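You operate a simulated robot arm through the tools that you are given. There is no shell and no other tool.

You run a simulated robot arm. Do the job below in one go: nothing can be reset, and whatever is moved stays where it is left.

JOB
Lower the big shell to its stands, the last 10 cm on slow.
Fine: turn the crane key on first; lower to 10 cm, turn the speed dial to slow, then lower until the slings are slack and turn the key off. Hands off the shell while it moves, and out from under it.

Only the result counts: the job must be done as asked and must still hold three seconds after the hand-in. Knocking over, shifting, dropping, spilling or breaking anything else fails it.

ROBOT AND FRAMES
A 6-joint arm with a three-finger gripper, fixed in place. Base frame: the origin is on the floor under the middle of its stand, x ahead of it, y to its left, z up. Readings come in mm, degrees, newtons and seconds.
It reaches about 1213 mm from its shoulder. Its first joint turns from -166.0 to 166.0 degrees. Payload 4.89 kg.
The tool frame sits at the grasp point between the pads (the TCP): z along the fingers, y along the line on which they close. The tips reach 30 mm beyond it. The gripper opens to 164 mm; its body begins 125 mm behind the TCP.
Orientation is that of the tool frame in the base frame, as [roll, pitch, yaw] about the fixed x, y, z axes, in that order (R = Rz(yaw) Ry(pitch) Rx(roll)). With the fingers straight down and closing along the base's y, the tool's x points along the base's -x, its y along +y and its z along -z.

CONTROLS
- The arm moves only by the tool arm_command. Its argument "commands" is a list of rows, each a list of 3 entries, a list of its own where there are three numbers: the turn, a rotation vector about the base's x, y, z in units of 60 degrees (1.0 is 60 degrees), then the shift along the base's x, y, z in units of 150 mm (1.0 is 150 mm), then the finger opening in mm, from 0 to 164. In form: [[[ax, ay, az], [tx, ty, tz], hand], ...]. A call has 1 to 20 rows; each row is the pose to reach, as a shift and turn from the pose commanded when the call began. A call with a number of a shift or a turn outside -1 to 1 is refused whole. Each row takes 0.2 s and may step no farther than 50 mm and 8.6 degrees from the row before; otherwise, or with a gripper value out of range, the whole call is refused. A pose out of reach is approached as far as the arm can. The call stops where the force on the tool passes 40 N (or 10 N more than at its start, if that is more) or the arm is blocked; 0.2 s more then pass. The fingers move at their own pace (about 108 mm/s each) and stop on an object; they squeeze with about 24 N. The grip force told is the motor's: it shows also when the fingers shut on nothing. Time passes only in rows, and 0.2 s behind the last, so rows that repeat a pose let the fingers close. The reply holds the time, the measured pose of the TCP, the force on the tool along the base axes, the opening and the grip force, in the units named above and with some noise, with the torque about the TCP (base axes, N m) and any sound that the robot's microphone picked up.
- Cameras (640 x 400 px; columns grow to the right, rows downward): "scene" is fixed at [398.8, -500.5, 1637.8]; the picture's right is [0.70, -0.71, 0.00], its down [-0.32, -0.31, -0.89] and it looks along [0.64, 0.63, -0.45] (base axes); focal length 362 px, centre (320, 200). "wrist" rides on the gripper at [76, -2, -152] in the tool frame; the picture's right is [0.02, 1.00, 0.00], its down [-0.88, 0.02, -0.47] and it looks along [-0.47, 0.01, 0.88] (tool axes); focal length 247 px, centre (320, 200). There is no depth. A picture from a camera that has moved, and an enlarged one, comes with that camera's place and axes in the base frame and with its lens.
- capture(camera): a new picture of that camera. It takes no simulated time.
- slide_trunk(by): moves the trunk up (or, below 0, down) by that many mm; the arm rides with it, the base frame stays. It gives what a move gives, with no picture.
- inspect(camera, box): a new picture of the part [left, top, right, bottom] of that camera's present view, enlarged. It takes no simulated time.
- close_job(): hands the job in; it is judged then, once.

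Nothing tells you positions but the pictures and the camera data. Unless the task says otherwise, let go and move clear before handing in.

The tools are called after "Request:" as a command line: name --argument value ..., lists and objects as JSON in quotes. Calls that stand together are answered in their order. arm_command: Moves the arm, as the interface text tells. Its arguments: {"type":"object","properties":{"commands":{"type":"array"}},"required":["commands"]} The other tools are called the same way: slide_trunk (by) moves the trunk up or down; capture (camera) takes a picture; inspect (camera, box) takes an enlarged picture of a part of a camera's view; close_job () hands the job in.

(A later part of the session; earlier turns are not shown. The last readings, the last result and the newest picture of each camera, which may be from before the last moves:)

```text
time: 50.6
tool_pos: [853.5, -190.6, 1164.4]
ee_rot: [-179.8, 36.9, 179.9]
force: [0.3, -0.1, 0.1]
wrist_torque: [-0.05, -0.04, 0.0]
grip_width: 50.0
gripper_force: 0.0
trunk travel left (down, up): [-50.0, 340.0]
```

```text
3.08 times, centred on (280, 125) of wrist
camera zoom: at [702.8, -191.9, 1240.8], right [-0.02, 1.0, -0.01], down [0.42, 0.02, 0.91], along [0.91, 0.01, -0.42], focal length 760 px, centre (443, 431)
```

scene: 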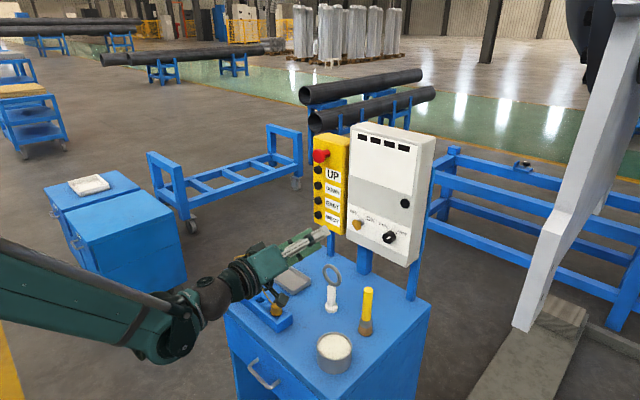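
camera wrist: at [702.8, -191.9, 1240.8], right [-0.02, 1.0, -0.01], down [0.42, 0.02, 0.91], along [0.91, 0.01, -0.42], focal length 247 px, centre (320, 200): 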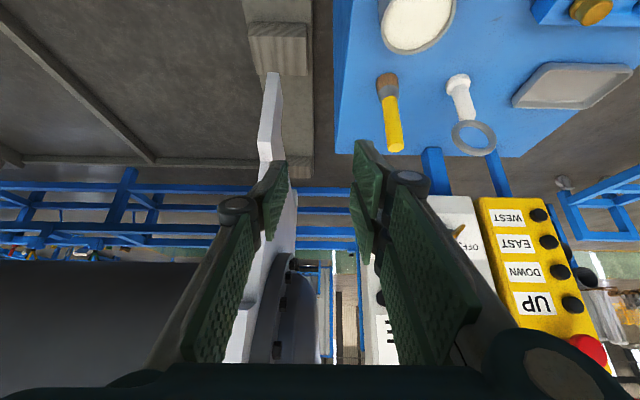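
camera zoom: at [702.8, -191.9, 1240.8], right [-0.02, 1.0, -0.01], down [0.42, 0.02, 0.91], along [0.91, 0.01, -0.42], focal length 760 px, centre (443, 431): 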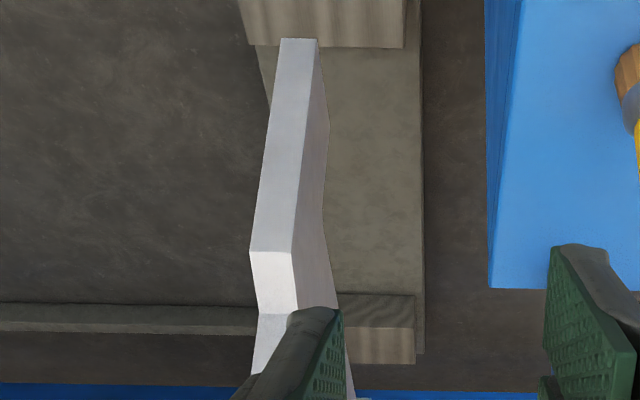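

The wrist view gives a gap of about 191 mm (±6). I'll return to the DOWN button along the same path and make one more ~78 mm fast press, which should leave 105–120 mm.

Request:
arm_command --commands '[[[0, -0.072, 0], [0.05, 0.167, 0], 50], [[0, -0.144, 0], [0.1, 0.333, 0], 50], [[0, -0.216, 0], [0.15, 0.5, 0], 50], [[0, -0.289, 0], [0.2, 0.667, 0], 50], [[0, -0.361, 0], [0.25, 0.833, 0], 50], [[0, -0.433, 0], [0.3, 1.0, 0], 50]]'

Request:
arm_command --commands '[[[0, -0.075, 0], [0.05, 0.167, 0], 50], [[0, -0.15, 0], [0.1, 0.333, 0], 50], [[0, -0.225, 0], [0.15, 0.5, 0], 50], [[0, -0.3, 0], [0.2, 0.667, 0], 50], [[0, -0.375, 0], [0.25, 0.833, 0], 50], [[0, -0.45, 0], [0.3, 1.0, 0], 50], [[0, -0.45, 0], [0.3, 1.0, 0], 50]]'

Request:
arm_command --commands '[[[0, 0, 0], [0, 0.2, 0], 50], [[0, 0, 0], [0.1, 0.45, 0], 50], [[0, 0, 0], [0.3, 0.7, 0], 50], [[0, 0, 0], [0.5, 0.9, 0], 50], [[0, 0, 0], [0.75, 1.0, 0], 50], [[0, 0, 0], [0.9, 1.0, 0], 50], [[0, 0, 0], [0.9, 1.0, 0], 50]]'

Request:
inspect --camera "wrist" --box '[200, 60, 400, 220]'

```text
time: 52.0
tool_pos: [897.9, -39.3, 1165.0]
ee_rot: [-180.0, 63.0, 179.8]
force: [-1.2, 0.5, 0.2]
wrist_torque: [0.07, 0.0, 0.13]
grip_width: 50.0
gripper_force: 0.2
trunk travel left (down, up): [-50.0, 340.0]
```

```text
time: 53.6
tool_pos: [945.2, 110.2, 1165.7]
ee_rot: [156.6, 90.0, 156.5]
force: [0.0, -0.2, -0.1]
wrist_torque: [-0.01, 0.02, 0.07]
grip_width: 50.0
gripper_force: 0.1
trunk travel left (down, up): [-50.0, 340.0]
```

```text
time: 55.2
tool_pos: [1082.1, 260.8, 1165.9]
ee_rot: [160.6, 89.9, 160.4]
force: [-0.4, 0.4, -0.2]
wrist_torque: [-0.01, -0.02, -0.01]
grip_width: 49.8
gripper_force: 0.1
trunk travel left (down, up): [-50.0, 340.0]
```

```text
2.50 times, centred on (300, 140) of wrist
camera zoom: at [930.9, 259.0, 1089.0], right [0.0, 1.0, -0.02], down [-0.47, 0.02, 0.88], along [0.88, 0.01, 0.47], focal length 617 px, centre (370, 350)
```

zoom: 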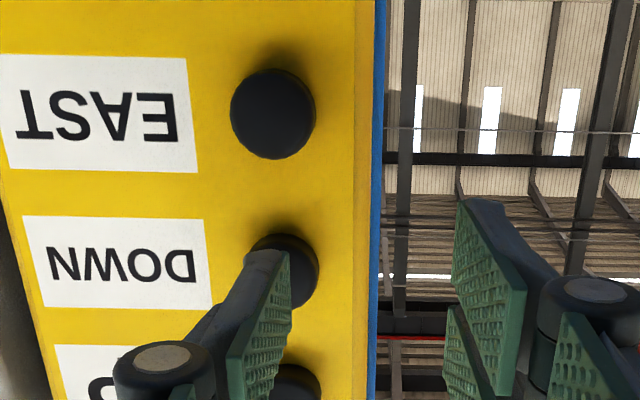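

Back in front of DOWN, aligned. Now the same 5-row press as before (about 78 mm).

Request:
arm_command --commands '[[[0, 0, 0], [0.1, 0, 0], 50], [[0, 0, 0], [0.1, 0, 0], 50], [[0, 0, 0], [0.155, 0, 0], 50], [[0, 0, 0], [0.155, 0, 0], 50], [[0, 0, 0], [0.155, 0, 0], 50], [[0, 0, 0], [0.155, 0, 0], 50], [[0, 0, 0], [0.155, 0, 0], 50], [[0, 0, 0], [0.1, 0, 0], 50], [[0, 0, 0], [0.1, 0, 0], 50]]'

Request:
inspect --camera "scene" --box '[280, 130, 380, 230]'

Request:
inspect --camera "scene" --box '[530, 270, 610, 350]'

```text
time: 57.2
tool_pos: [1096.3, 261.0, 1164.8]
ee_rot: [157.9, 89.9, 157.7]
force: [0.4, 1.0, -0.4]
wrist_torque: [-0.02, -0.03, -0.03]
grip_width: 50.3
gripper_force: 0.1
trunk travel left (down, up): [-50.0, 340.0]
```

```text
4.00 times, centred on (330, 180) of scene
camera zoom: at [398.8, -500.5, 1637.8], right [0.7, -0.71, 0.0], down [-0.32, -0.31, -0.89], along [0.64, 0.63, -0.45], focal length 1448 px, centre (280, 280)
```

zoom: 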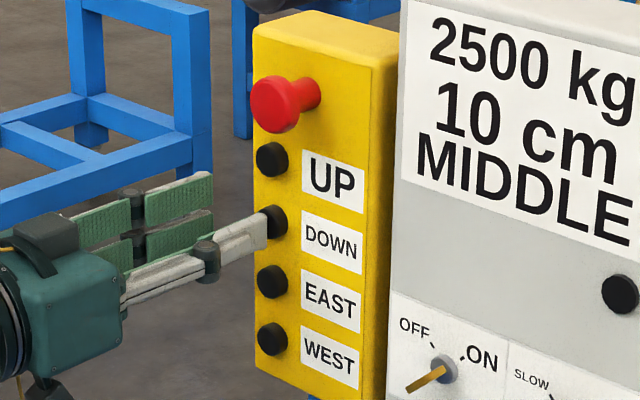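

```text
5.00 times, centred on (570, 310) of scene
camera zoom: at [398.8, -500.5, 1637.8], right [0.7, -0.71, 0.0], down [-0.32, -0.31, -0.89], along [0.64, 0.63, -0.45], focal length 1810 px, centre (-930, -350)
```

zoom: 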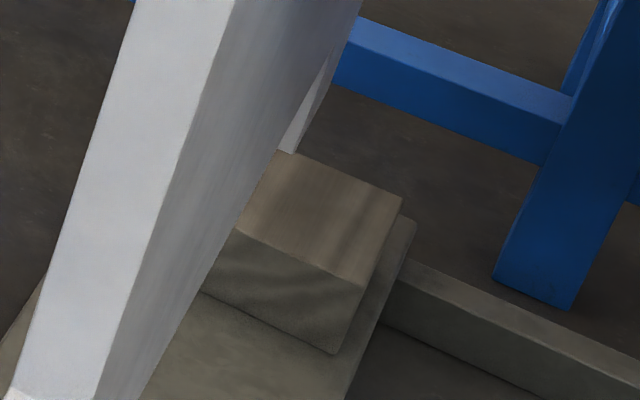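

Gap is now about 100–115 mm and the display reads 10 cm. Next I go to the speed dial to set it to SLOW before any further lowering.

Request:
arm_command --commands '[[[0, 0, 0], [-0.15, 0, 0], 60], [[0, 0, 0], [-0.4, -0.05, 0], 60], [[0, 0, 0], [-0.4, -0.35, -0.1], 60], [[0, 0, 0], [-0.4, -0.65, -0.2], 60], [[0, 0, 0], [-0.4, -0.95, -0.3], 60], [[0, 0, 0], [-0.4, -1.0, -0.4], 60]]'

Request:
arm_command --commands '[[[0.11, 0, 0], [0, -0.2, 0], 60], [[0.22, 0, 0], [0, -0.4, 0], 60], [[0.33, 0, 0], [0, -0.6, 0], 60], [[0.44, 0, 0], [0, -0.8, 0], 60], [[0.55, 0, 0], [0, -1.0, 0], 60], [[0.66, 0, 0], [0, -1.0, 0], 60], [[0.75, 0, 0], [0, -1.0, 0], 60], [[0.75, 0, 0], [0, -1.0, 0], 60]]'

Request:
capture --camera "wrist"

```text
time: 58.6
tool_pos: [1035.7, 108.3, 1105.5]
ee_rot: [163.8, 89.9, 163.7]
force: [-0.5, 0.3, 0.8]
wrist_torque: [0.02, 0.06, -0.17]
grip_width: 60.1
gripper_force: 0.0
trunk travel left (down, up): [-50.0, 340.0]
```

```text
time: 60.4
tool_pos: [1036.0, -39.8, 1105.1]
ee_rot: [90.2, 44.9, 90.1]
force: [-0.7, -0.8, 0.6]
wrist_torque: [0.0, 0.01, 0.01]
grip_width: 60.2
gripper_force: 0.0
trunk travel left (down, up): [-50.0, 340.0]
```

```text
taken
camera wrist: at [884.7, 13.2, 1050.7], right [0.0, 0.72, 0.69], down [-0.47, -0.61, 0.64], along [0.88, -0.33, 0.34], focal length 247 px, centre (320, 200)
```

wrist: 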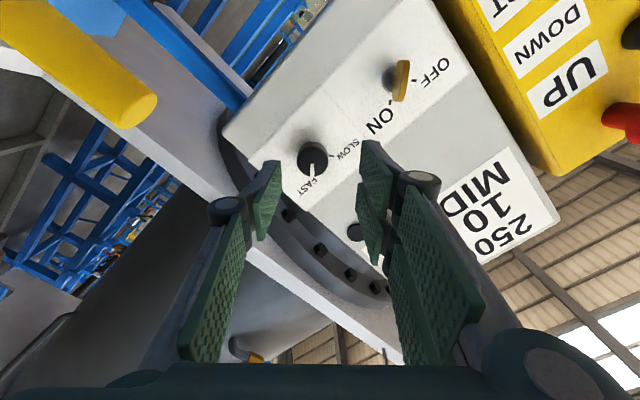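

Request:
inspect --camera "wrist" --box '[250, 100, 390, 220]'

Request:
inspect --camera "scene" --box '[330, 190, 430, 290]'

```text
3.33 times, centred on (320, 160) of wrist
camera zoom: at [884.7, 13.2, 1050.7], right [0.0, 0.72, 0.69], down [-0.47, -0.61, 0.64], along [0.88, -0.33, 0.34], focal length 823 px, centre (320, 333)
```

zoom: 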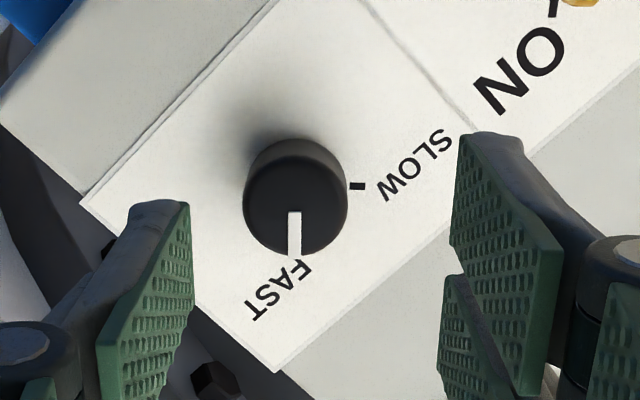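

```text
4.00 times, centred on (380, 240) of scene
camera zoom: at [398.8, -500.5, 1637.8], right [0.7, -0.71, 0.0], down [-0.32, -0.31, -0.89], along [0.64, 0.63, -0.45], focal length 1448 px, centre (80, 40)
```

zoom: 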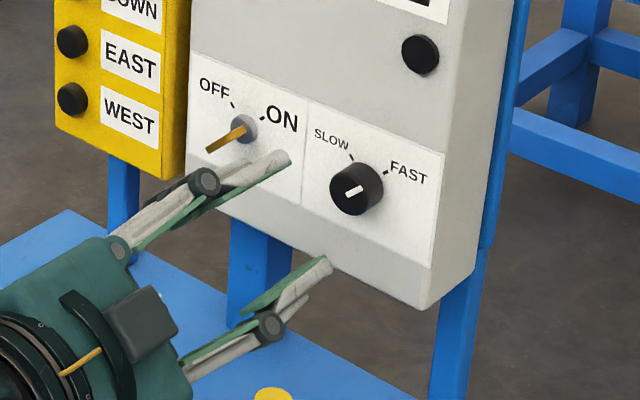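

The dial's axis is at about (y -50, z 1105), pointer at FAST. I shift 10 mm right and go in around the knob.

Request:
arm_command --commands '[[[0, 0, 0], [0.1, -0.068, 0], 60], [[0, 0, 0], [0.25, -0.068, 0], 60], [[0, 0, 0], [0.38, -0.068, 0], 60], [[0, 0, 0], [0.45, -0.068, 0], 60], [[0, 0, 0], [0.45, -0.068, 0], 60]]'

Request:
inspect --camera "wrist" --box '[220, 100, 420, 240]'

Request:
inspect --camera "scene" --box '[330, 190, 430, 290]'

```text
time: 61.6
tool_pos: [1103.3, -50.0, 1105.3]
ee_rot: [90.3, 45.0, 90.0]
force: [0.3, 0.3, 0.3]
wrist_torque: [-0.02, 0.0, 0.0]
grip_width: 60.2
gripper_force: 0.1
trunk travel left (down, up): [-50.0, 340.0]
```

```text
2.86 times, centred on (320, 170) of wrist
camera zoom: at [951.5, 2.5, 1050.2], right [0.0, 0.72, 0.69], down [-0.47, -0.61, 0.64], along [0.88, -0.33, 0.34], focal length 706 px, centre (320, 286)
```

zoom: 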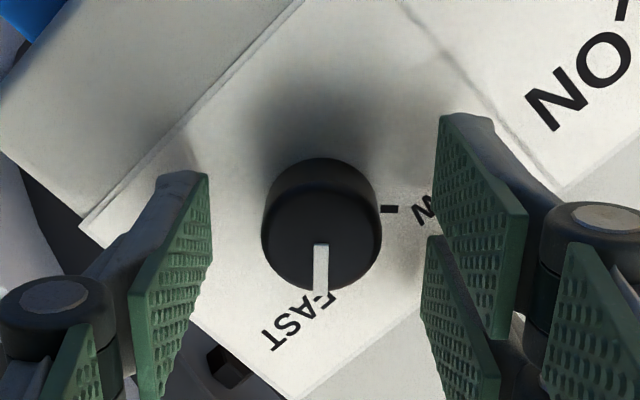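

```text
4.00 times, centred on (380, 240) of scene
camera zoom: at [398.8, -500.5, 1637.8], right [0.7, -0.71, 0.0], down [-0.32, -0.31, -0.89], along [0.64, 0.63, -0.45], focal length 1448 px, centre (80, 40)
```

zoom: 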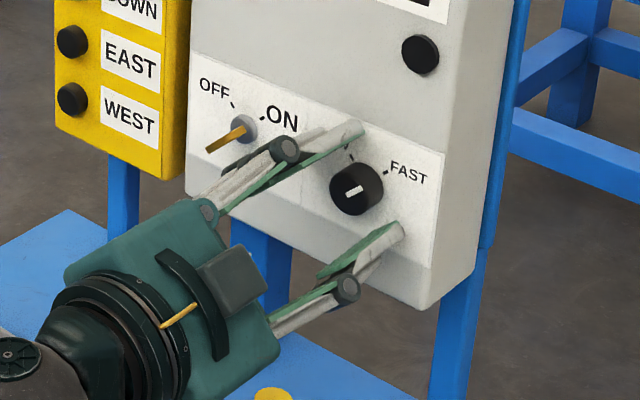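

Centred on the knob and off the key. Closing on it.

Request:
arm_command --commands '[[[0, 0, 0], [0, 0, 0], 45], [[0, 0, 0], [0, 0, 0], 20], [[0, 0, 0], [0, 0, 0], 20], [[0, 0, 0], [0, 0, 0], 20]]'

Request:
inspect --camera "wrist" --box '[220, 100, 420, 240]'

```text
time: 62.6
tool_pos: [1102.4, -50.9, 1104.7]
ee_rot: [90.1, 44.9, 90.1]
force: [-2.0, -1.3, -0.9]
wrist_torque: [0.0, -0.04, -0.04]
grip_width: 30.6
gripper_force: 45.3
trunk travel left (down, up): [-50.0, 340.0]
```

```text
2.86 times, centred on (320, 170) of wrist
camera zoom: at [951.3, 2.4, 1050.2], right [0.0, 0.72, 0.69], down [-0.47, -0.61, 0.64], along [0.88, -0.33, 0.34], focal length 706 px, centre (320, 286)
```

zoom: 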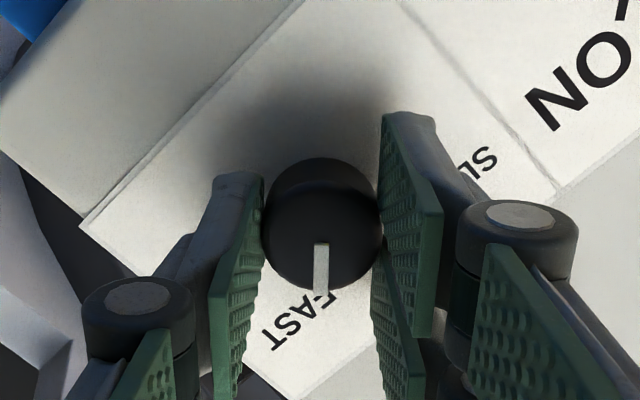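

Gripped with nearly no side force. Turning counter-clockwise (towards SLOW) in small steps.

Request:
arm_command --commands '[[[-0.05, 0, 0], [0, 0, 0], 20], [[-0.1, 0, 0], [0, 0, 0], 20], [[-0.15, 0, 0], [0, 0, 0], 20], [[-0.2, 0, 0], [0, 0, 0], 20], [[-0.25, 0, 0], [0, 0, 0], 20]]'

Request:
inspect --camera "wrist" --box '[220, 100, 420, 240]'

```text
time: 63.8
tool_pos: [1101.9, -51.2, 1105.3]
ee_rot: [90.3, 60.0, 90.1]
force: [-26.8, -5.9, -22.7]
wrist_torque: [0.0, 0.59, -0.11]
grip_width: 30.6
gripper_force: 44.7
trunk travel left (down, up): [-50.0, 340.0]
```

```text
2.86 times, centred on (320, 170) of wrist
camera zoom: at [951.4, -13.5, 1038.5], right [0.0, 0.88, 0.48], down [-0.47, -0.42, 0.77], along [0.88, -0.23, 0.41], focal length 706 px, centre (320, 286)
```

zoom: 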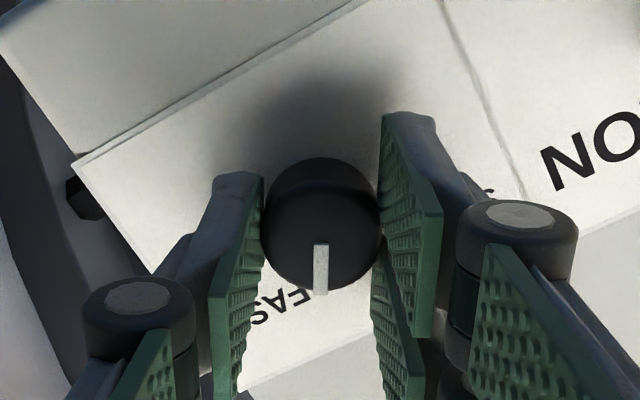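

The knob turns with the fingers. I relieve the built-up force and continue.

Request:
arm_command --commands '[[[0, 0, 0], [-0.004, -0.001, -0.0035], 20], [[-0.05, 0, 0], [-0.004, -0.001, -0.0035], 20], [[-0.1, 0, 0], [-0.004, -0.001, -0.0035], 20], [[-0.15, 0, 0], [-0.004, -0.001, -0.0035], 20]]'

```text
time: 64.8
tool_pos: [1102.1, -51.0, 1106.1]
ee_rot: [90.4, 69.0, 90.1]
force: [0.0, -7.4, -2.5]
wrist_torque: [0.01, -0.08, -0.32]
grip_width: 30.6
gripper_force: 45.6
trunk travel left (down, up): [-50.0, 340.0]
```

Request:
arm_command --commands '[[[-0.05, 0, 0], [0, -0.001, 0], 20], [[-0.1, 0, 0], [0, -0.001, 0], 20], [[-0.15, 0, 0], [0, -0.001, 0], 20], [[-0.2, 0, 0], [0, -0.001, 0], 20]]'

```text
time: 65.8
tool_pos: [1103.0, -50.9, 1106.0]
ee_rot: [90.6, 81.0, 90.6]
force: [14.2, -5.6, 8.1]
wrist_torque: [-0.01, -0.21, -0.15]
grip_width: 30.5
gripper_force: 45.3
trunk travel left (down, up): [-50.0, 340.0]
```

Request:
arm_command --commands '[[[-0.05, 0, 0], [0.002, -0.001, 0.001], 20], [[-0.1, 0, 0], [0.002, -0.001, 0.001], 20], [[-0.15, 0, 0], [0.002, -0.001, 0.001], 20]]'

```text
time: 66.6
tool_pos: [1102.3, -51.2, 1104.3]
ee_rot: [-177.4, 89.9, -177.5]
force: [13.6, -3.4, 12.4]
wrist_torque: [0.04, -0.31, -0.11]
grip_width: 30.4
gripper_force: 45.3
trunk travel left (down, up): [-50.0, 340.0]
```

Half way (ψ ≈ 0). Continuing with small relief.

Request:
arm_command --commands '[[[-0.05, 0, 0], [0.002, 0, 0.002], 20], [[-0.1, 0, 0], [0.002, 0, 0.002], 20], [[-0.15, 0, 0], [0.002, 0, 0.002], 20]]'

Request:
inspect --camera "wrist" --box '[220, 100, 420, 240]'

```text
time: 67.4
tool_pos: [1102.6, -50.6, 1105.2]
ee_rot: [-90.3, 81.0, -90.5]
force: [-7.2, -2.3, -0.3]
wrist_torque: [-0.01, 0.09, -0.1]
grip_width: 30.8
gripper_force: 45.3
trunk travel left (down, up): [-50.0, 340.0]
```

```text
2.86 times, centred on (320, 170) of wrist
camera zoom: at [951.4, -63.6, 1030.3], right [0.0, 0.98, -0.18], down [-0.47, 0.16, 0.87], along [0.88, 0.08, 0.46], focal length 706 px, centre (320, 286)
```

zoom: 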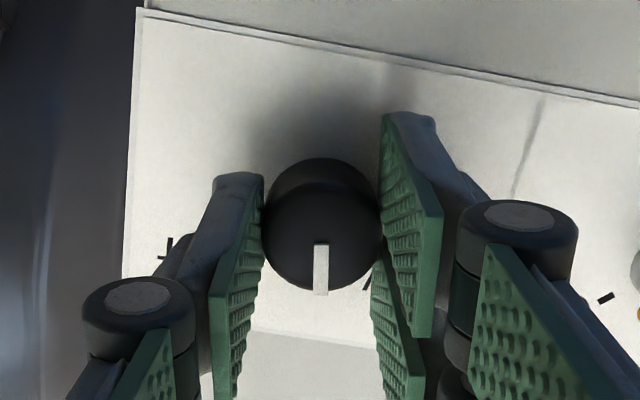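

The knob follows; 36° remain.

Request:
arm_command --commands '[[[-0.05, 0, 0], [-0.001, 0, 0], 20], [[-0.1, 0, 0], [-0.001, 0, 0], 20], [[-0.15, 0, 0], [-0.001, 0, 0], 20], [[-0.2, 0, 0], [-0.001, 0, 0], 20]]'

Request:
arm_command --commands '[[[-0.05, 0, 0], [0, 0, 0], 20], [[-0.1, 0, 0], [0, 0, 0], 20], [[-0.15, 0, 0], [0, 0, 0], 20]]'

```text
time: 68.4
tool_pos: [1103.1, -49.9, 1104.9]
ee_rot: [-90.1, 69.0, -90.2]
force: [-11.5, -3.2, -3.2]
wrist_torque: [-0.01, 0.15, -0.02]
grip_width: 30.7
gripper_force: 44.3
trunk travel left (down, up): [-50.0, 340.0]
```

```text
time: 69.2
tool_pos: [1102.6, -51.6, 1105.8]
ee_rot: [-90.1, 60.0, -90.2]
force: [-17.3, -2.9, -9.5]
wrist_torque: [-0.01, 0.22, 0.11]
grip_width: 30.7
gripper_force: 44.9
trunk travel left (down, up): [-50.0, 340.0]
```

Request:
arm_command --commands '[[[-0.05, 0, 0], [-0.003, 0, -0.0015], 20], [[-0.1, 0, 0], [-0.003, 0, -0.0015], 20], [[-0.15, 0, 0], [-0.003, 0, -0.0015], 20]]'

Request:
arm_command --commands '[[[-0.05, 0, 0], [0, 0, 0], 20], [[-0.1, 0, 0], [0, 0, 0], 20]]'

Request:
inspect --camera "wrist" --box '[220, 100, 420, 240]'

```text
time: 70.0
tool_pos: [1103.0, -49.6, 1106.0]
ee_rot: [-90.0, 50.9, -90.2]
force: [8.6, -5.5, 3.8]
wrist_torque: [0.0, -0.04, -0.35]
grip_width: 30.6
gripper_force: 44.8
trunk travel left (down, up): [-50.0, 340.0]
```

```text
time: 70.6
tool_pos: [1102.9, -49.5, 1106.2]
ee_rot: [-90.0, 45.0, -90.1]
force: [22.8, -4.9, 17.8]
wrist_torque: [0.03, -0.65, 0.09]
grip_width: 30.4
gripper_force: 45.0
trunk travel left (down, up): [-50.0, 340.0]
```

```text
2.86 times, centred on (320, 170) of wrist
camera zoom: at [951.4, -104.8, 1052.5], right [0.0, 0.69, -0.72], down [-0.47, 0.64, 0.61], along [0.88, 0.34, 0.33], focal length 706 px, centre (320, 286)
```

zoom: 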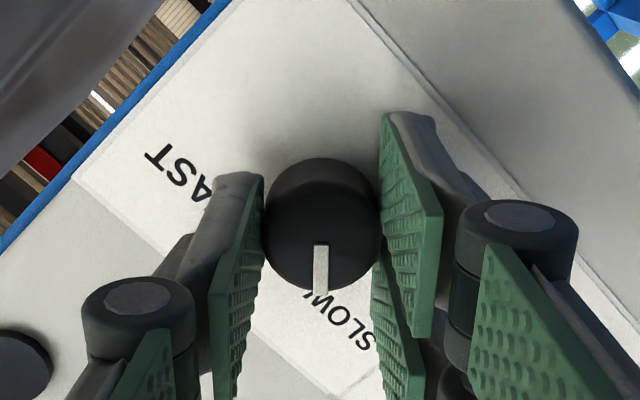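

The pointer is at SLOW (ψ = -45°). I open, back off and check both dial and key.

Request:
arm_command --commands '[[[0, 0, 0], [0, 0, 0], 45], [[0, 0, 0], [0, 0, 0], 60], [[0, 0, 0], [0, 0, 0], 60], [[0, 0, 0], [-0.25, 0, 0], 60], [[0, 0, 0], [-0.5, 0, 0], 60], [[0, 0, 0], [-0.5, 0, 0], 60]]'

Request:
inspect --camera "scene" --box '[330, 190, 430, 290]'

Request:
inspect --camera "wrist" --box '[220, 60, 420, 200]'

Request:
inspect --camera "scene" --box '[340, 115, 440, 215]'

```text
time: 72.0
tool_pos: [1027.8, -48.3, 1105.3]
ee_rot: [-90.1, 45.1, -90.1]
force: [0.8, 0.2, -0.8]
wrist_torque: [0.01, -0.06, -0.02]
grip_width: 59.8
gripper_force: 0.0
trunk travel left (down, up): [-50.0, 340.0]
```

```text
4.00 times, centred on (380, 240) of scene
camera zoom: at [398.8, -500.5, 1637.8], right [0.7, -0.71, 0.0], down [-0.32, -0.31, -0.89], along [0.64, 0.63, -0.45], focal length 1448 px, centre (80, 40)
```

zoom: 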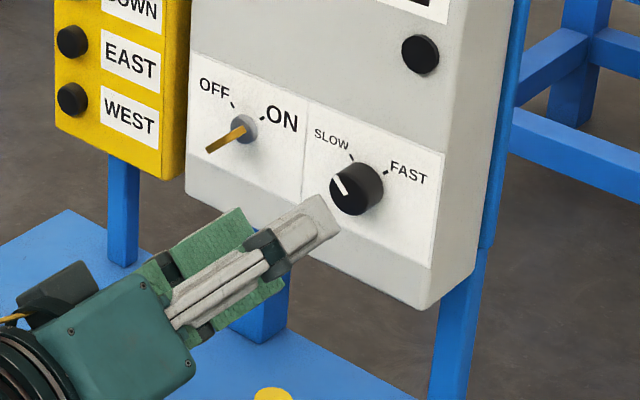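

```text
2.86 times, centred on (320, 130) of wrist
camera zoom: at [875.6, -103.5, 1051.5], right [0.0, 0.69, -0.72], down [-0.47, 0.64, 0.61], along [0.88, 0.34, 0.33], focal length 706 px, centre (320, 400)
```

zoom: 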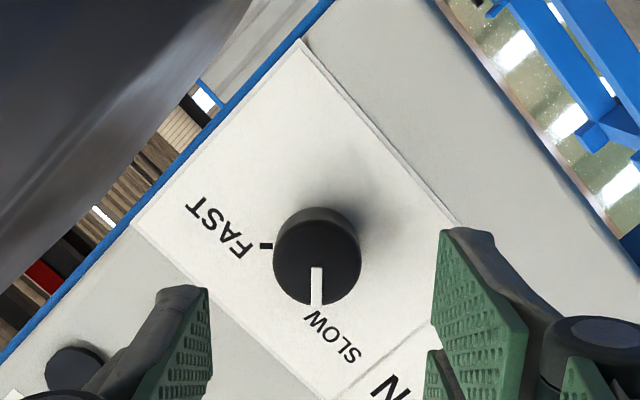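

```text
4.00 times, centred on (390, 165) of scene
camera zoom: at [398.8, -500.5, 1637.8], right [0.7, -0.71, 0.0], down [-0.32, -0.31, -0.89], along [0.64, 0.63, -0.45], focal length 1448 px, centre (40, 340)
```

zoom: 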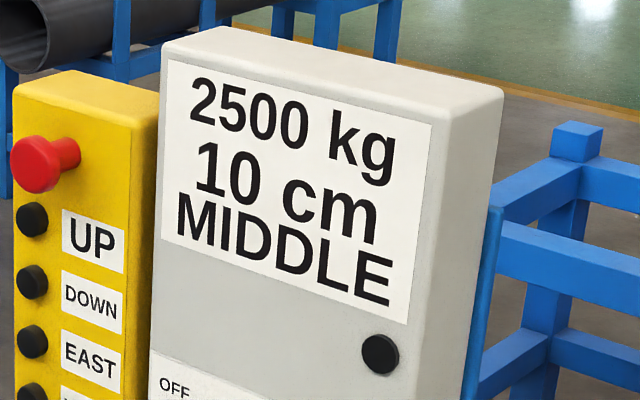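

The dial is at SLOW, key at ON, display 10 cm, 2500 kg. I return to the DOWN button.

Request:
arm_command --commands '[[[0.11, 0, 0], [-0.1, 0.1, 0.1], 50], [[0.22, 0, 0], [-0.1, 0.3, 0.2], 50], [[0.33, 0, 0], [-0.1, 0.5, 0.2], 50], [[0.44, 0, 0], [-0.1, 0.7, 0.2], 50], [[0.55, 0, 0], [-0.1, 0.9, 0.2], 50], [[0.66, 0, 0], [-0.1, 1.0, 0.2], 50], [[0.75, 0, 0], [-0.1, 1.0, 0.2], 50]]'

Request:
arm_command --commands '[[[0, 0, 0], [0, 0.25, 0.05], 50], [[0, 0, 0], [0, 0.5, 0.1], 50], [[0, 0, 0], [0.05, 0.75, 0.15], 50], [[0, 0, 0], [0.1, 1.0, 0.2], 50], [[0, 0, 0], [0.1, 1.0, 0.2], 50]]'

```text
time: 73.6
tool_pos: [1011.6, 99.1, 1135.5]
ee_rot: [127.8, 89.8, 127.7]
force: [-0.4, 0.2, 0.5]
wrist_torque: [-0.02, -0.03, 0.02]
grip_width: 50.1
gripper_force: 0.2
trunk travel left (down, up): [-50.0, 340.0]
```

```text
time: 74.8
tool_pos: [1028.8, 252.1, 1164.4]
ee_rot: [150.5, 89.9, 150.2]
force: [-0.8, -0.9, 0.8]
wrist_torque: [0.0, 0.0, 0.11]
grip_width: 49.7
gripper_force: 0.0
trunk travel left (down, up): [-50.0, 340.0]
```

Request:
arm_command --commands '[[[0, 0, 0], [0.15, 0.055, 0.007], 50], [[0, 0, 0], [0.3, 0.055, 0.007], 50], [[0, 0, 0], [0.36, 0.055, 0.007], 50], [[0, 0, 0], [0.36, 0.055, 0.007], 50]]'

Request:
inspect --camera "wrist" --box '[200, 60, 400, 220]'

Request:
inspect --camera "scene" --box '[280, 130, 380, 230]'

```text
time: 75.8
tool_pos: [1080.6, 258.2, 1166.2]
ee_rot: [157.4, 90.0, 157.2]
force: [-0.6, -0.6, 1.3]
wrist_torque: [-0.01, 0.0, -0.04]
grip_width: 49.9
gripper_force: 0.0
trunk travel left (down, up): [-50.0, 340.0]
```

```text
2.50 times, centred on (300, 140) of wrist
camera zoom: at [929.8, 257.0, 1089.5], right [0.0, 1.0, -0.02], down [-0.47, 0.02, 0.88], along [0.88, 0.01, 0.47], focal length 617 px, centre (370, 350)
```

zoom: 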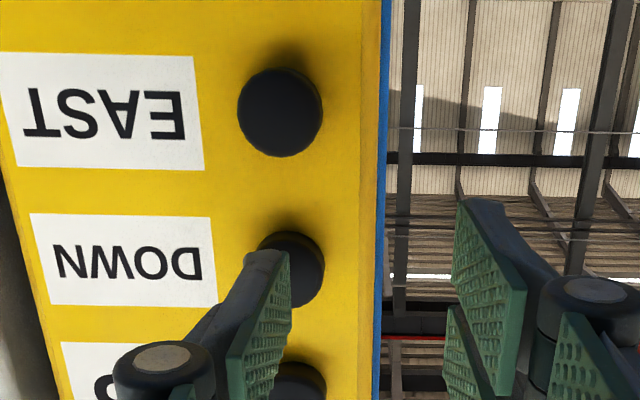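

```text
4.00 times, centred on (330, 180) of scene
camera zoom: at [398.8, -500.5, 1637.8], right [0.7, -0.71, 0.0], down [-0.32, -0.31, -0.89], along [0.64, 0.63, -0.45], focal length 1448 px, centre (280, 280)
```

zoom: 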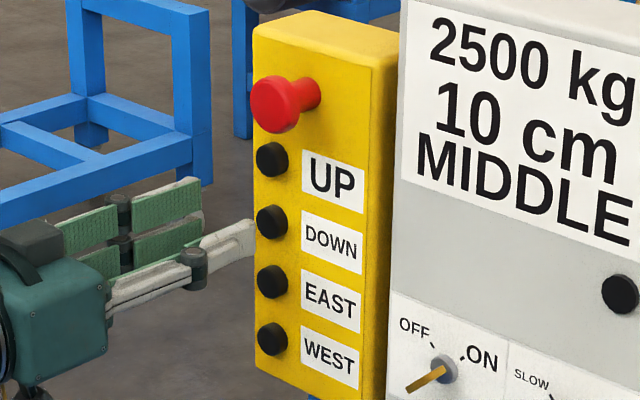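

Aligned with DOWN again. Pressing on SLOW for about 1 s first to see the speed.

Request:
arm_command --commands '[[[0, 0, 0], [0.1, 0.012, 0], 50], [[0, 0, 0], [0.105, 0.012, 0], 50], [[0, 0, 0], [0.162, 0.012, 0], 50], [[0, 0, 0], [0.162, 0.012, 0], 50], [[0, 0, 0], [0.162, 0.012, 0], 50], [[0, 0, 0], [0.162, 0.012, 0], 50], [[0, 0, 0], [0.162, 0.012, 0], 50], [[0, 0, 0], [0.162, 0.012, 0], 50]]'

Request:
inspect --camera "scene" --box '[280, 130, 380, 230]'

Request:
inspect --camera "scene" --box '[530, 270, 610, 350]'

```text
time: 77.6
tool_pos: [1105.4, 260.3, 1166.5]
ee_rot: [150.3, 90.0, 150.3]
force: [-10.0, -0.9, -0.6]
wrist_torque: [0.04, 0.02, -0.34]
grip_width: 51.0
gripper_force: 1.2
trunk travel left (down, up): [-50.0, 340.0]
```

```text
4.00 times, centred on (330, 180) of scene
camera zoom: at [398.8, -500.5, 1637.8], right [0.7, -0.71, 0.0], down [-0.32, -0.31, -0.89], along [0.64, 0.63, -0.45], focal length 1448 px, centre (280, 280)
```

zoom: 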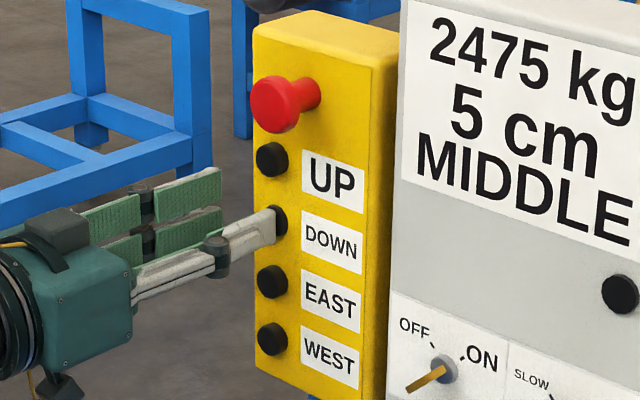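

```text
5.00 times, centred on (570, 310) of scene
camera zoom: at [398.8, -500.5, 1637.8], right [0.7, -0.71, 0.0], down [-0.32, -0.31, -0.89], along [0.64, 0.63, -0.45], focal length 1810 px, centre (-930, -350)
```

zoom: 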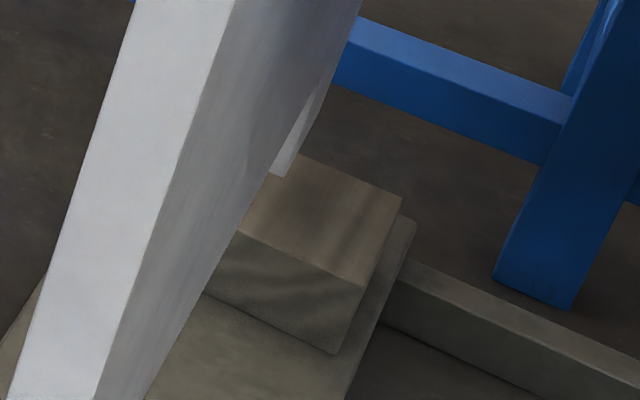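

Slow speed is about 30 mm/s. Keeping it pressed for 2 s more.

Request:
arm_command --commands '[[[0, 0, 0], [0, 0, 0], 50], [[0, 0, 0], [0, 0, 0], 50], [[0, 0, 0], [0, 0, 0], 50], [[0, 0, 0], [0, 0, 0], 50], [[0, 0, 0], [0, 0, 0], 50], [[0, 0, 0], [0, 0, 0], 50], [[0, 0, 0], [0, 0, 0], 50], [[0, 0, 0], [0, 0, 0], 50]]'

Request:
inspect --camera "scene" --box '[280, 130, 380, 230]'

Request:
inspect --camera "scene" --box '[530, 270, 610, 350]'

```text
time: 79.4
tool_pos: [1105.9, 260.1, 1166.0]
ee_rot: [151.4, 89.9, 151.2]
force: [-9.4, -0.8, 0.4]
wrist_torque: [0.02, -0.02, -0.35]
grip_width: 50.9
gripper_force: 0.1
trunk travel left (down, up): [-50.0, 340.0]
```

```text
4.00 times, centred on (330, 180) of scene
camera zoom: at [398.8, -500.5, 1637.8], right [0.7, -0.71, 0.0], down [-0.32, -0.31, -0.89], along [0.64, 0.63, -0.45], focal length 1448 px, centre (280, 280)
```

zoom: 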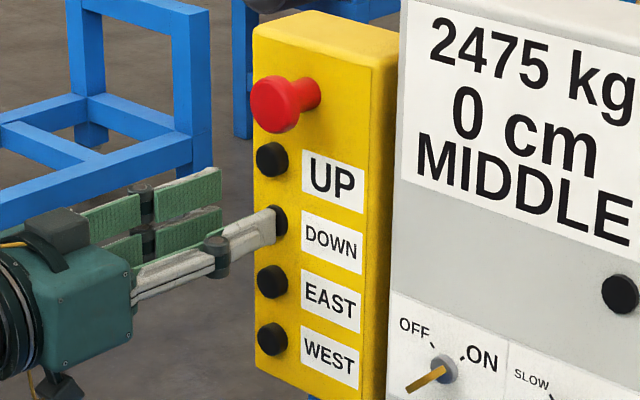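

```text
5.00 times, centred on (570, 310) of scene
camera zoom: at [398.8, -500.5, 1637.8], right [0.7, -0.71, 0.0], down [-0.32, -0.31, -0.89], along [0.64, 0.63, -0.45], focal length 1810 px, centre (-930, -350)
```

zoom: 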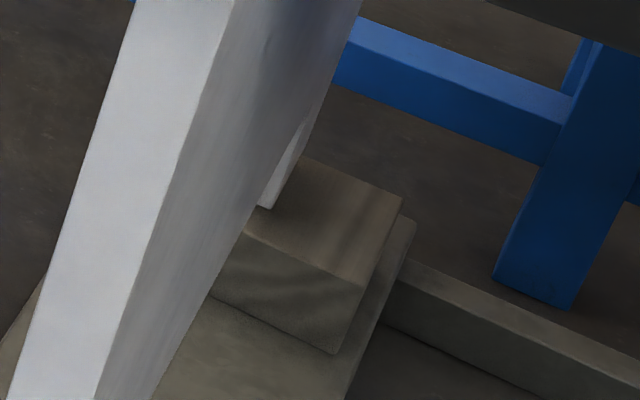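

Display 0 cm with 2475 kg still on the hook, so ~25 mm left. Keep lowering slowly.

Request:
arm_command --commands '[[[0, 0, 0], [0, 0, 0], 50], [[0, 0, 0], [0, 0, 0], 50], [[0, 0, 0], [0, 0, 0], 50], [[0, 0, 0], [0, 0, 0], 50]]'

Request:
inspect --camera "scene" --box '[280, 130, 380, 230]'

Request:
inspect --camera "scene" --box '[530, 270, 610, 350]'

```text
time: 80.4
tool_pos: [1106.0, 260.3, 1166.4]
ee_rot: [150.1, 90.0, 149.9]
force: [-10.2, -1.2, -0.2]
wrist_torque: [0.02, 0.02, -0.31]
grip_width: 50.7
gripper_force: 0.2
trunk travel left (down, up): [-50.0, 340.0]
```

```text
4.00 times, centred on (330, 180) of scene
camera zoom: at [398.8, -500.5, 1637.8], right [0.7, -0.71, 0.0], down [-0.32, -0.31, -0.89], along [0.64, 0.63, -0.45], focal length 1448 px, centre (280, 280)
```

zoom: 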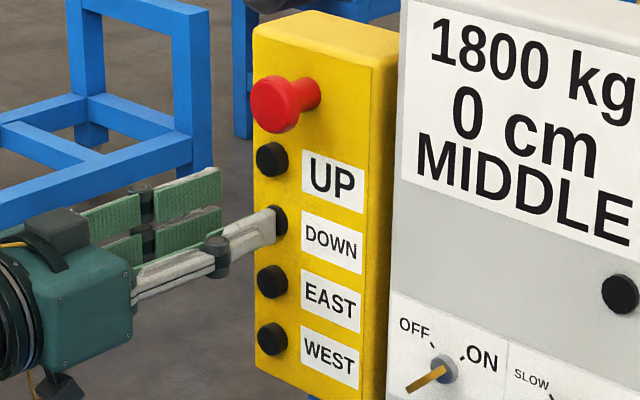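

```text
5.00 times, centred on (570, 310) of scene
camera zoom: at [398.8, -500.5, 1637.8], right [0.7, -0.71, 0.0], down [-0.32, -0.31, -0.89], along [0.64, 0.63, -0.45], focal length 1810 px, centre (-930, -350)
```

zoom: 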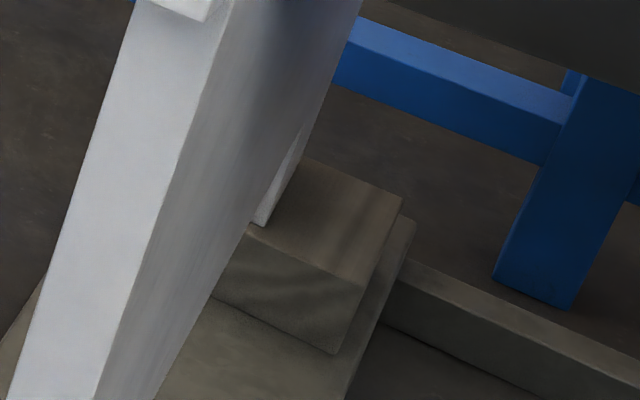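

It has touched down: load is falling (1800 kg). Keep lowering until the load is off the slings.

Request:
arm_command --commands '[[[0, 0, 0], [0, 0, 0], 50], [[0, 0, 0], [0, 0, 0], 50], [[0, 0, 0], [0, 0, 0], 50]]'

Request:
inspect --camera "scene" --box '[280, 130, 380, 230]'

Request:
inspect --camera "wrist" --box '[0, 150, 640, 400]'

```text
time: 81.2
tool_pos: [1105.6, 259.5, 1166.8]
ee_rot: [149.6, 89.9, 149.6]
force: [-9.9, -1.3, -0.3]
wrist_torque: [0.01, 0.04, -0.3]
grip_width: 50.7
gripper_force: 0.9
trunk travel left (down, up): [-50.0, 340.0]
```

```text
4.00 times, centred on (330, 180) of scene
camera zoom: at [398.8, -500.5, 1637.8], right [0.7, -0.71, 0.0], down [-0.32, -0.31, -0.89], along [0.64, 0.63, -0.45], focal length 1448 px, centre (280, 280)
```

zoom: 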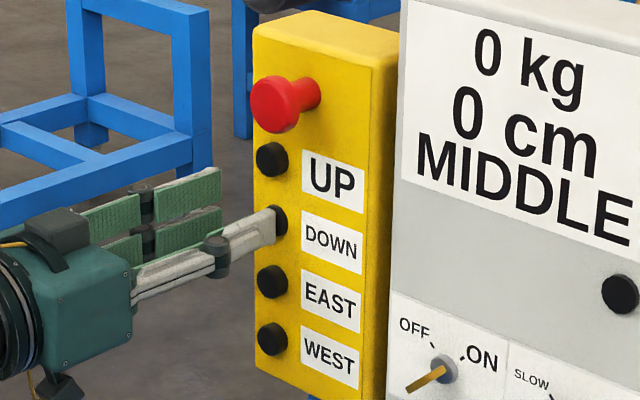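

```text
1.00 times, centred on (320, 275) of wrist (not enlarged: the box is as wide or as high as the picture)
camera zoom: at [954.0, 258.6, 1090.0], right [0.0, 1.0, -0.02], down [-0.47, 0.02, 0.88], along [0.88, 0.01, 0.47], focal length 247 px, centre (320, 125)
```

zoom: 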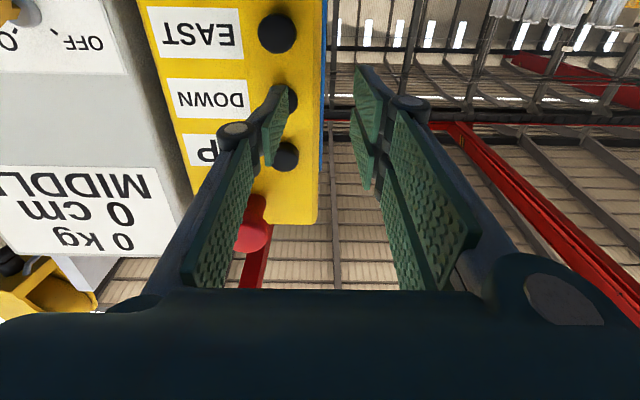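

Load reads 0 kg at 0 cm. A little more lowering for clear slack, then release the button and check the slings.

Request:
arm_command --commands '[[[0, 0, 0], [0, 0, 0], 50], [[0, 0, 0], [0, 0, 0], 50], [[0, 0, 0], [-0.06, 0, 0], 50], [[0, 0, 0], [-0.2, 0, 0], 50], [[0, 0, 0], [-0.4, 0, 0], 50], [[0, 0, 0], [-0.4, 0, 0], 50]]'

Request:
inspect --camera "scene" --box '[280, 130, 380, 230]'

Request:
capture --camera "wrist"

Request:
capture --camera "scene"

```text
time: 82.6
tool_pos: [1044.8, 259.3, 1167.4]
ee_rot: [157.6, 89.9, 157.4]
force: [0.4, -0.2, -0.6]
wrist_torque: [-0.02, -0.01, 0.01]
grip_width: 49.9
gripper_force: 0.2
trunk travel left (down, up): [-50.0, 340.0]
```

```text
4.00 times, centred on (330, 180) of scene
camera zoom: at [398.8, -500.5, 1637.8], right [0.7, -0.71, 0.0], down [-0.32, -0.31, -0.89], along [0.64, 0.63, -0.45], focal length 1448 px, centre (280, 280)
```

zoom: 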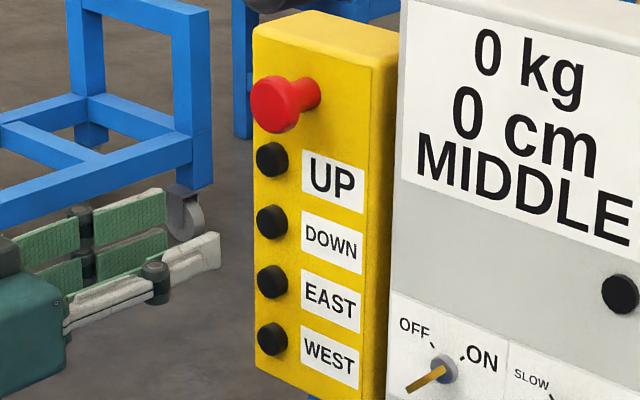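

```text
taken
camera wrist: at [893.6, 258.1, 1090.4], right [0.0, 1.0, -0.02], down [-0.47, 0.02, 0.88], along [0.88, 0.01, 0.47], focal length 247 px, centre (320, 200)
```

wrist: 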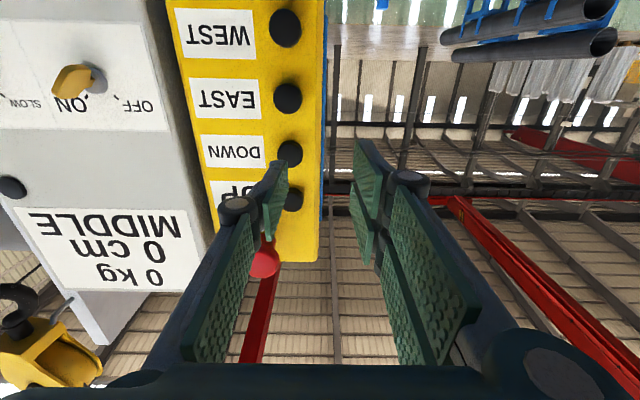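

```text
taken
```

scene: 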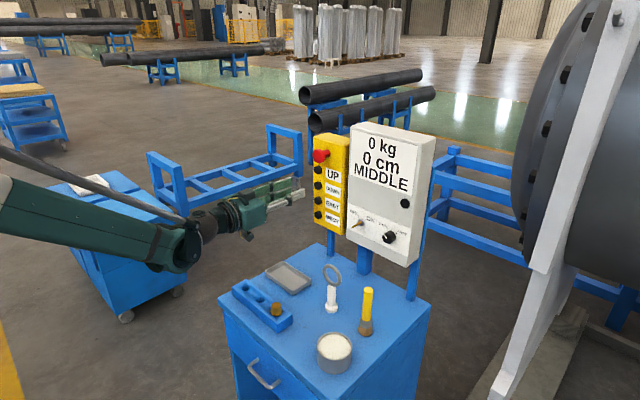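

The shell rests on the stands, load 0 kg. Now to the key, with roll +45°, to turn it OFF.

Request:
arm_command --commands '[[[0, 0, 0], [-0.05, -0.25, -0.05], 50], [[0, 0, 0], [-0.06, -0.5, -0.1], 50], [[0, 0, 0], [-0.06, -0.75, -0.15], 50], [[0, 0, 0], [-0.06, -1.0, -0.2], 50]]'

Request:
arm_command --commands '[[[0.11, 0, 0], [0, -0.06, -0.03], 50], [[0.22, 0, 0], [0, -0.12, -0.06], 50], [[0.33, 0, 0], [0, -0.18, -0.09], 50], [[0.44, 0, 0], [0, -0.24, -0.12], 50], [[0.55, 0, 0], [0, -0.3, -0.15], 50], [[0.66, 0, 0], [0, -0.36, -0.18], 50], [[0.75, 0, 0], [0, -0.36, -0.21], 50], [[0.75, 0, 0], [0, -0.36, -0.21], 50]]'

Request:
capture --camera "wrist"

Request:
inspect --camera "wrist" --box '[220, 60, 420, 200]'

```text
time: 83.6
tool_pos: [1035.7, 110.4, 1134.6]
ee_rot: [174.1, 90.0, 174.1]
force: [-0.2, 1.5, 0.5]
wrist_torque: [-0.03, 0.01, -0.22]
grip_width: 49.9
gripper_force: 0.1
trunk travel left (down, up): [-50.0, 340.0]
```

```text
time: 85.4
tool_pos: [1037.5, 55.9, 1104.7]
ee_rot: [90.2, 44.8, 90.2]
force: [-0.4, 0.3, 0.0]
wrist_torque: [-0.02, 0.01, -0.02]
grip_width: 50.3
gripper_force: 0.0
trunk travel left (down, up): [-50.0, 340.0]
```

```text
taken
camera wrist: at [885.8, 109.0, 1050.2], right [0.0, 0.72, 0.69], down [-0.47, -0.61, 0.64], along [0.88, -0.33, 0.34], focal length 247 px, centre (320, 200)
```

wrist: 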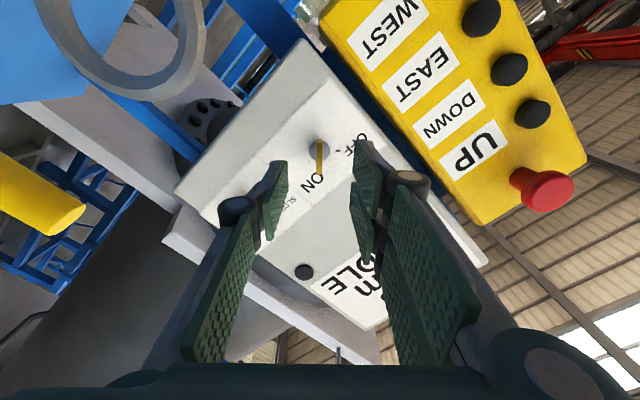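

```text
2.86 times, centred on (320, 130) of wrist
camera zoom: at [885.8, 109.0, 1050.2], right [0.0, 0.72, 0.69], down [-0.47, -0.61, 0.64], along [0.88, -0.33, 0.34], focal length 706 px, centre (320, 400)
```

zoom: 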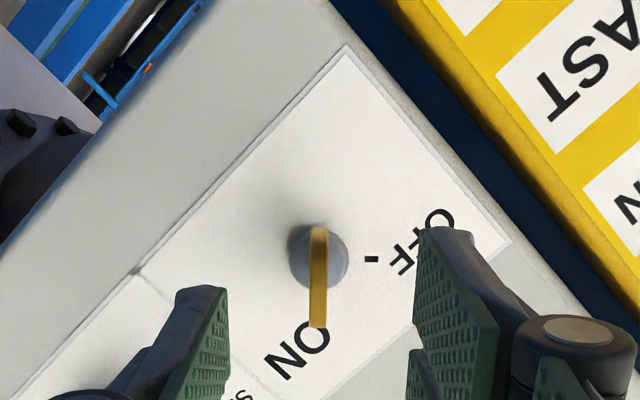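

The key is at ON and lined up. Moving in around the bow.

Request:
arm_command --commands '[[[0, 0, 0], [0.15, -0.007, 0.003], 50], [[0, 0, 0], [0.3, -0.007, 0.003], 50], [[0, 0, 0], [0.395, -0.007, 0.003], 50], [[0, 0, 0], [0.395, -0.007, 0.003], 50]]'

Request:
inspect --camera "wrist" --box '[220, 100, 420, 240]'

```text
time: 86.4
tool_pos: [1094.4, 54.5, 1106.5]
ee_rot: [90.2, 45.0, 90.1]
force: [0.0, -0.2, -0.2]
wrist_torque: [-0.03, 0.01, 0.0]
grip_width: 50.2
gripper_force: 0.0
trunk travel left (down, up): [-50.0, 340.0]
```

```text
2.86 times, centred on (320, 170) of wrist
camera zoom: at [944.2, 107.1, 1050.6], right [0.0, 0.72, 0.69], down [-0.47, -0.61, 0.64], along [0.88, -0.33, 0.34], focal length 706 px, centre (320, 286)
```

zoom: 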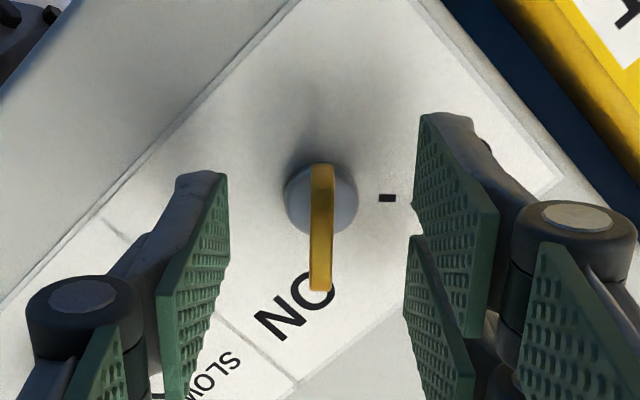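

Request:
arm_command --commands '[[[0, 0, 0], [0.01, 0, 0], 50], [[0, 0, 0], [0.01, 0, 0], 20], [[0, 0, 0], [0.01, 0, 0], 0], [[0, 0, 0], [0.01, 0, 0], 0], [[0, 0, 0], [0.01, 0, 0], 0]]'

```text
time: 87.6
tool_pos: [1097.9, 54.9, 1106.0]
ee_rot: [90.2, 45.0, 90.1]
force: [4.0, 2.6, 4.9]
wrist_torque: [-0.02, -0.12, 0.1]
grip_width: 5.9
gripper_force: 45.0
trunk travel left (down, up): [-50.0, 340.0]
```

The key is gripped with little side force. Turning it counter-clockwise back to OFF in small steps.

Request:
arm_command --commands '[[[-0.05, 0, 0], [0, 0, 0], 0], [[-0.1, 0, 0], [0, 0, 0], 0], [[-0.15, 0, 0], [0, 0, 0], 0]]'

Request:
arm_command --commands '[[[-0.04, 0, 0], [0, 0, 0], 0], [[-0.08, 0, 0], [0, 0, 0], 0]]'

```text
time: 88.4
tool_pos: [1097.1, 55.1, 1105.0]
ee_rot: [90.3, 54.0, 90.2]
force: [-2.9, 1.4, -6.5]
wrist_torque: [0.0, -0.1, -0.19]
grip_width: 6.2
gripper_force: 44.8
trunk travel left (down, up): [-50.0, 340.0]
```

```text
time: 89.0
tool_pos: [1096.9, 54.0, 1105.7]
ee_rot: [90.2, 58.8, 90.2]
force: [-4.3, -0.6, -6.1]
wrist_torque: [-0.01, 0.13, -0.02]
grip_width: 6.0
gripper_force: 44.7
trunk travel left (down, up): [-50.0, 340.0]
```

Request:
arm_command --commands '[[[-0.05, 0, 0], [-0.001, 0, -0.001], 0], [[-0.1, 0, 0], [-0.001, 0, -0.001], 0], [[-0.15, 0, 0], [-0.001, 0, -0.001], 0]]'

Request:
arm_command --commands '[[[-0.05, 0, 0], [0, 0, 0], 0], [[-0.1, 0, 0], [0, 0, 0], 0]]'

```text
time: 89.8
tool_pos: [1097.4, 54.5, 1106.7]
ee_rot: [90.5, 67.8, 90.3]
force: [8.5, -0.7, 6.8]
wrist_torque: [0.02, -0.06, 0.07]
grip_width: 5.9
gripper_force: 45.5
trunk travel left (down, up): [-50.0, 340.0]
```

```text
time: 90.4
tool_pos: [1097.9, 55.1, 1105.3]
ee_rot: [90.5, 73.7, 90.4]
force: [10.7, 0.3, 9.4]
wrist_torque: [0.0, -0.43, -0.05]
grip_width: 5.9
gripper_force: 45.4
trunk travel left (down, up): [-50.0, 340.0]
```

Request:
arm_command --commands '[[[-0.05, 0, 0], [0.001, 0, 0.001], 0], [[-0.1, 0, 0], [0.002, 0, 0.002], 0]]'

Request:
arm_command --commands '[[[-0.05, 0, 0], [0.001, 0, 0.001], 0], [[-0.1, 0, 0], [0.001, 0, 0.001], 0]]'

```text
time: 91.0
tool_pos: [1098.8, 54.4, 1105.6]
ee_rot: [90.7, 79.7, 90.6]
force: [6.9, 1.9, 3.5]
wrist_torque: [0.03, -0.22, 0.02]
grip_width: 6.3
gripper_force: 44.9
trunk travel left (down, up): [-50.0, 340.0]
```

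```text
time: 91.6
tool_pos: [1098.2, 55.2, 1104.9]
ee_rot: [91.5, 85.8, 91.6]
force: [4.0, 8.3, -3.1]
wrist_torque: [0.01, 0.01, 0.19]
grip_width: 5.9
gripper_force: 45.2
trunk travel left (down, up): [-50.0, 340.0]
```

Near the half-way point, forces are low. Continuing.

Request:
arm_command --commands '[[[-0.05, 0, 0], [0, 0.001, 0], 0], [[-0.1, 0, 0], [0, 0.001, 0], 0]]'

Request:
arm_command --commands '[[[-0.05, 0, 0], [0, 0, 0], 0], [[-0.1, 0, 0], [0, 0, 0], 0]]'

```text
time: 92.2
tool_pos: [1097.3, 54.4, 1106.3]
ee_rot: [-93.4, 88.2, -93.6]
force: [-3.3, 11.1, -10.0]
wrist_torque: [0.03, 0.42, 0.26]
grip_width: 5.8
gripper_force: 44.8
trunk travel left (down, up): [-50.0, 340.0]
```

```text
time: 92.8
tool_pos: [1096.3, 54.7, 1106.7]
ee_rot: [-90.7, 82.2, -90.8]
force: [-10.6, 13.3, -13.5]
wrist_torque: [0.02, 0.4, 0.37]
grip_width: 5.9
gripper_force: 44.5
trunk travel left (down, up): [-50.0, 340.0]
```

Request:
arm_command --commands '[[[-0.05, 0, 0], [-0.002, 0.002, -0.002], 0], [[-0.1, 0, 0], [-0.002, 0.002, -0.002], 0]]'

Request:
arm_command --commands '[[[-0.05, 0, 0], [0, 0, 0], 0], [[-0.1, 0, 0], [0, 0, 0], 0]]'

```text
time: 93.4
tool_pos: [1097.9, 55.0, 1105.7]
ee_rot: [-90.3, 76.1, -90.3]
force: [-2.8, 10.6, -2.5]
wrist_torque: [0.01, 0.21, 0.27]
grip_width: 6.0
gripper_force: 45.3
trunk travel left (down, up): [-50.0, 340.0]
```

```text
time: 94.0
tool_pos: [1097.1, 54.7, 1104.5]
ee_rot: [-90.1, 70.3, -90.3]
force: [11.5, 6.2, 9.5]
wrist_torque: [0.01, -0.15, 0.14]
grip_width: 6.1
gripper_force: 45.3
trunk travel left (down, up): [-50.0, 340.0]
```

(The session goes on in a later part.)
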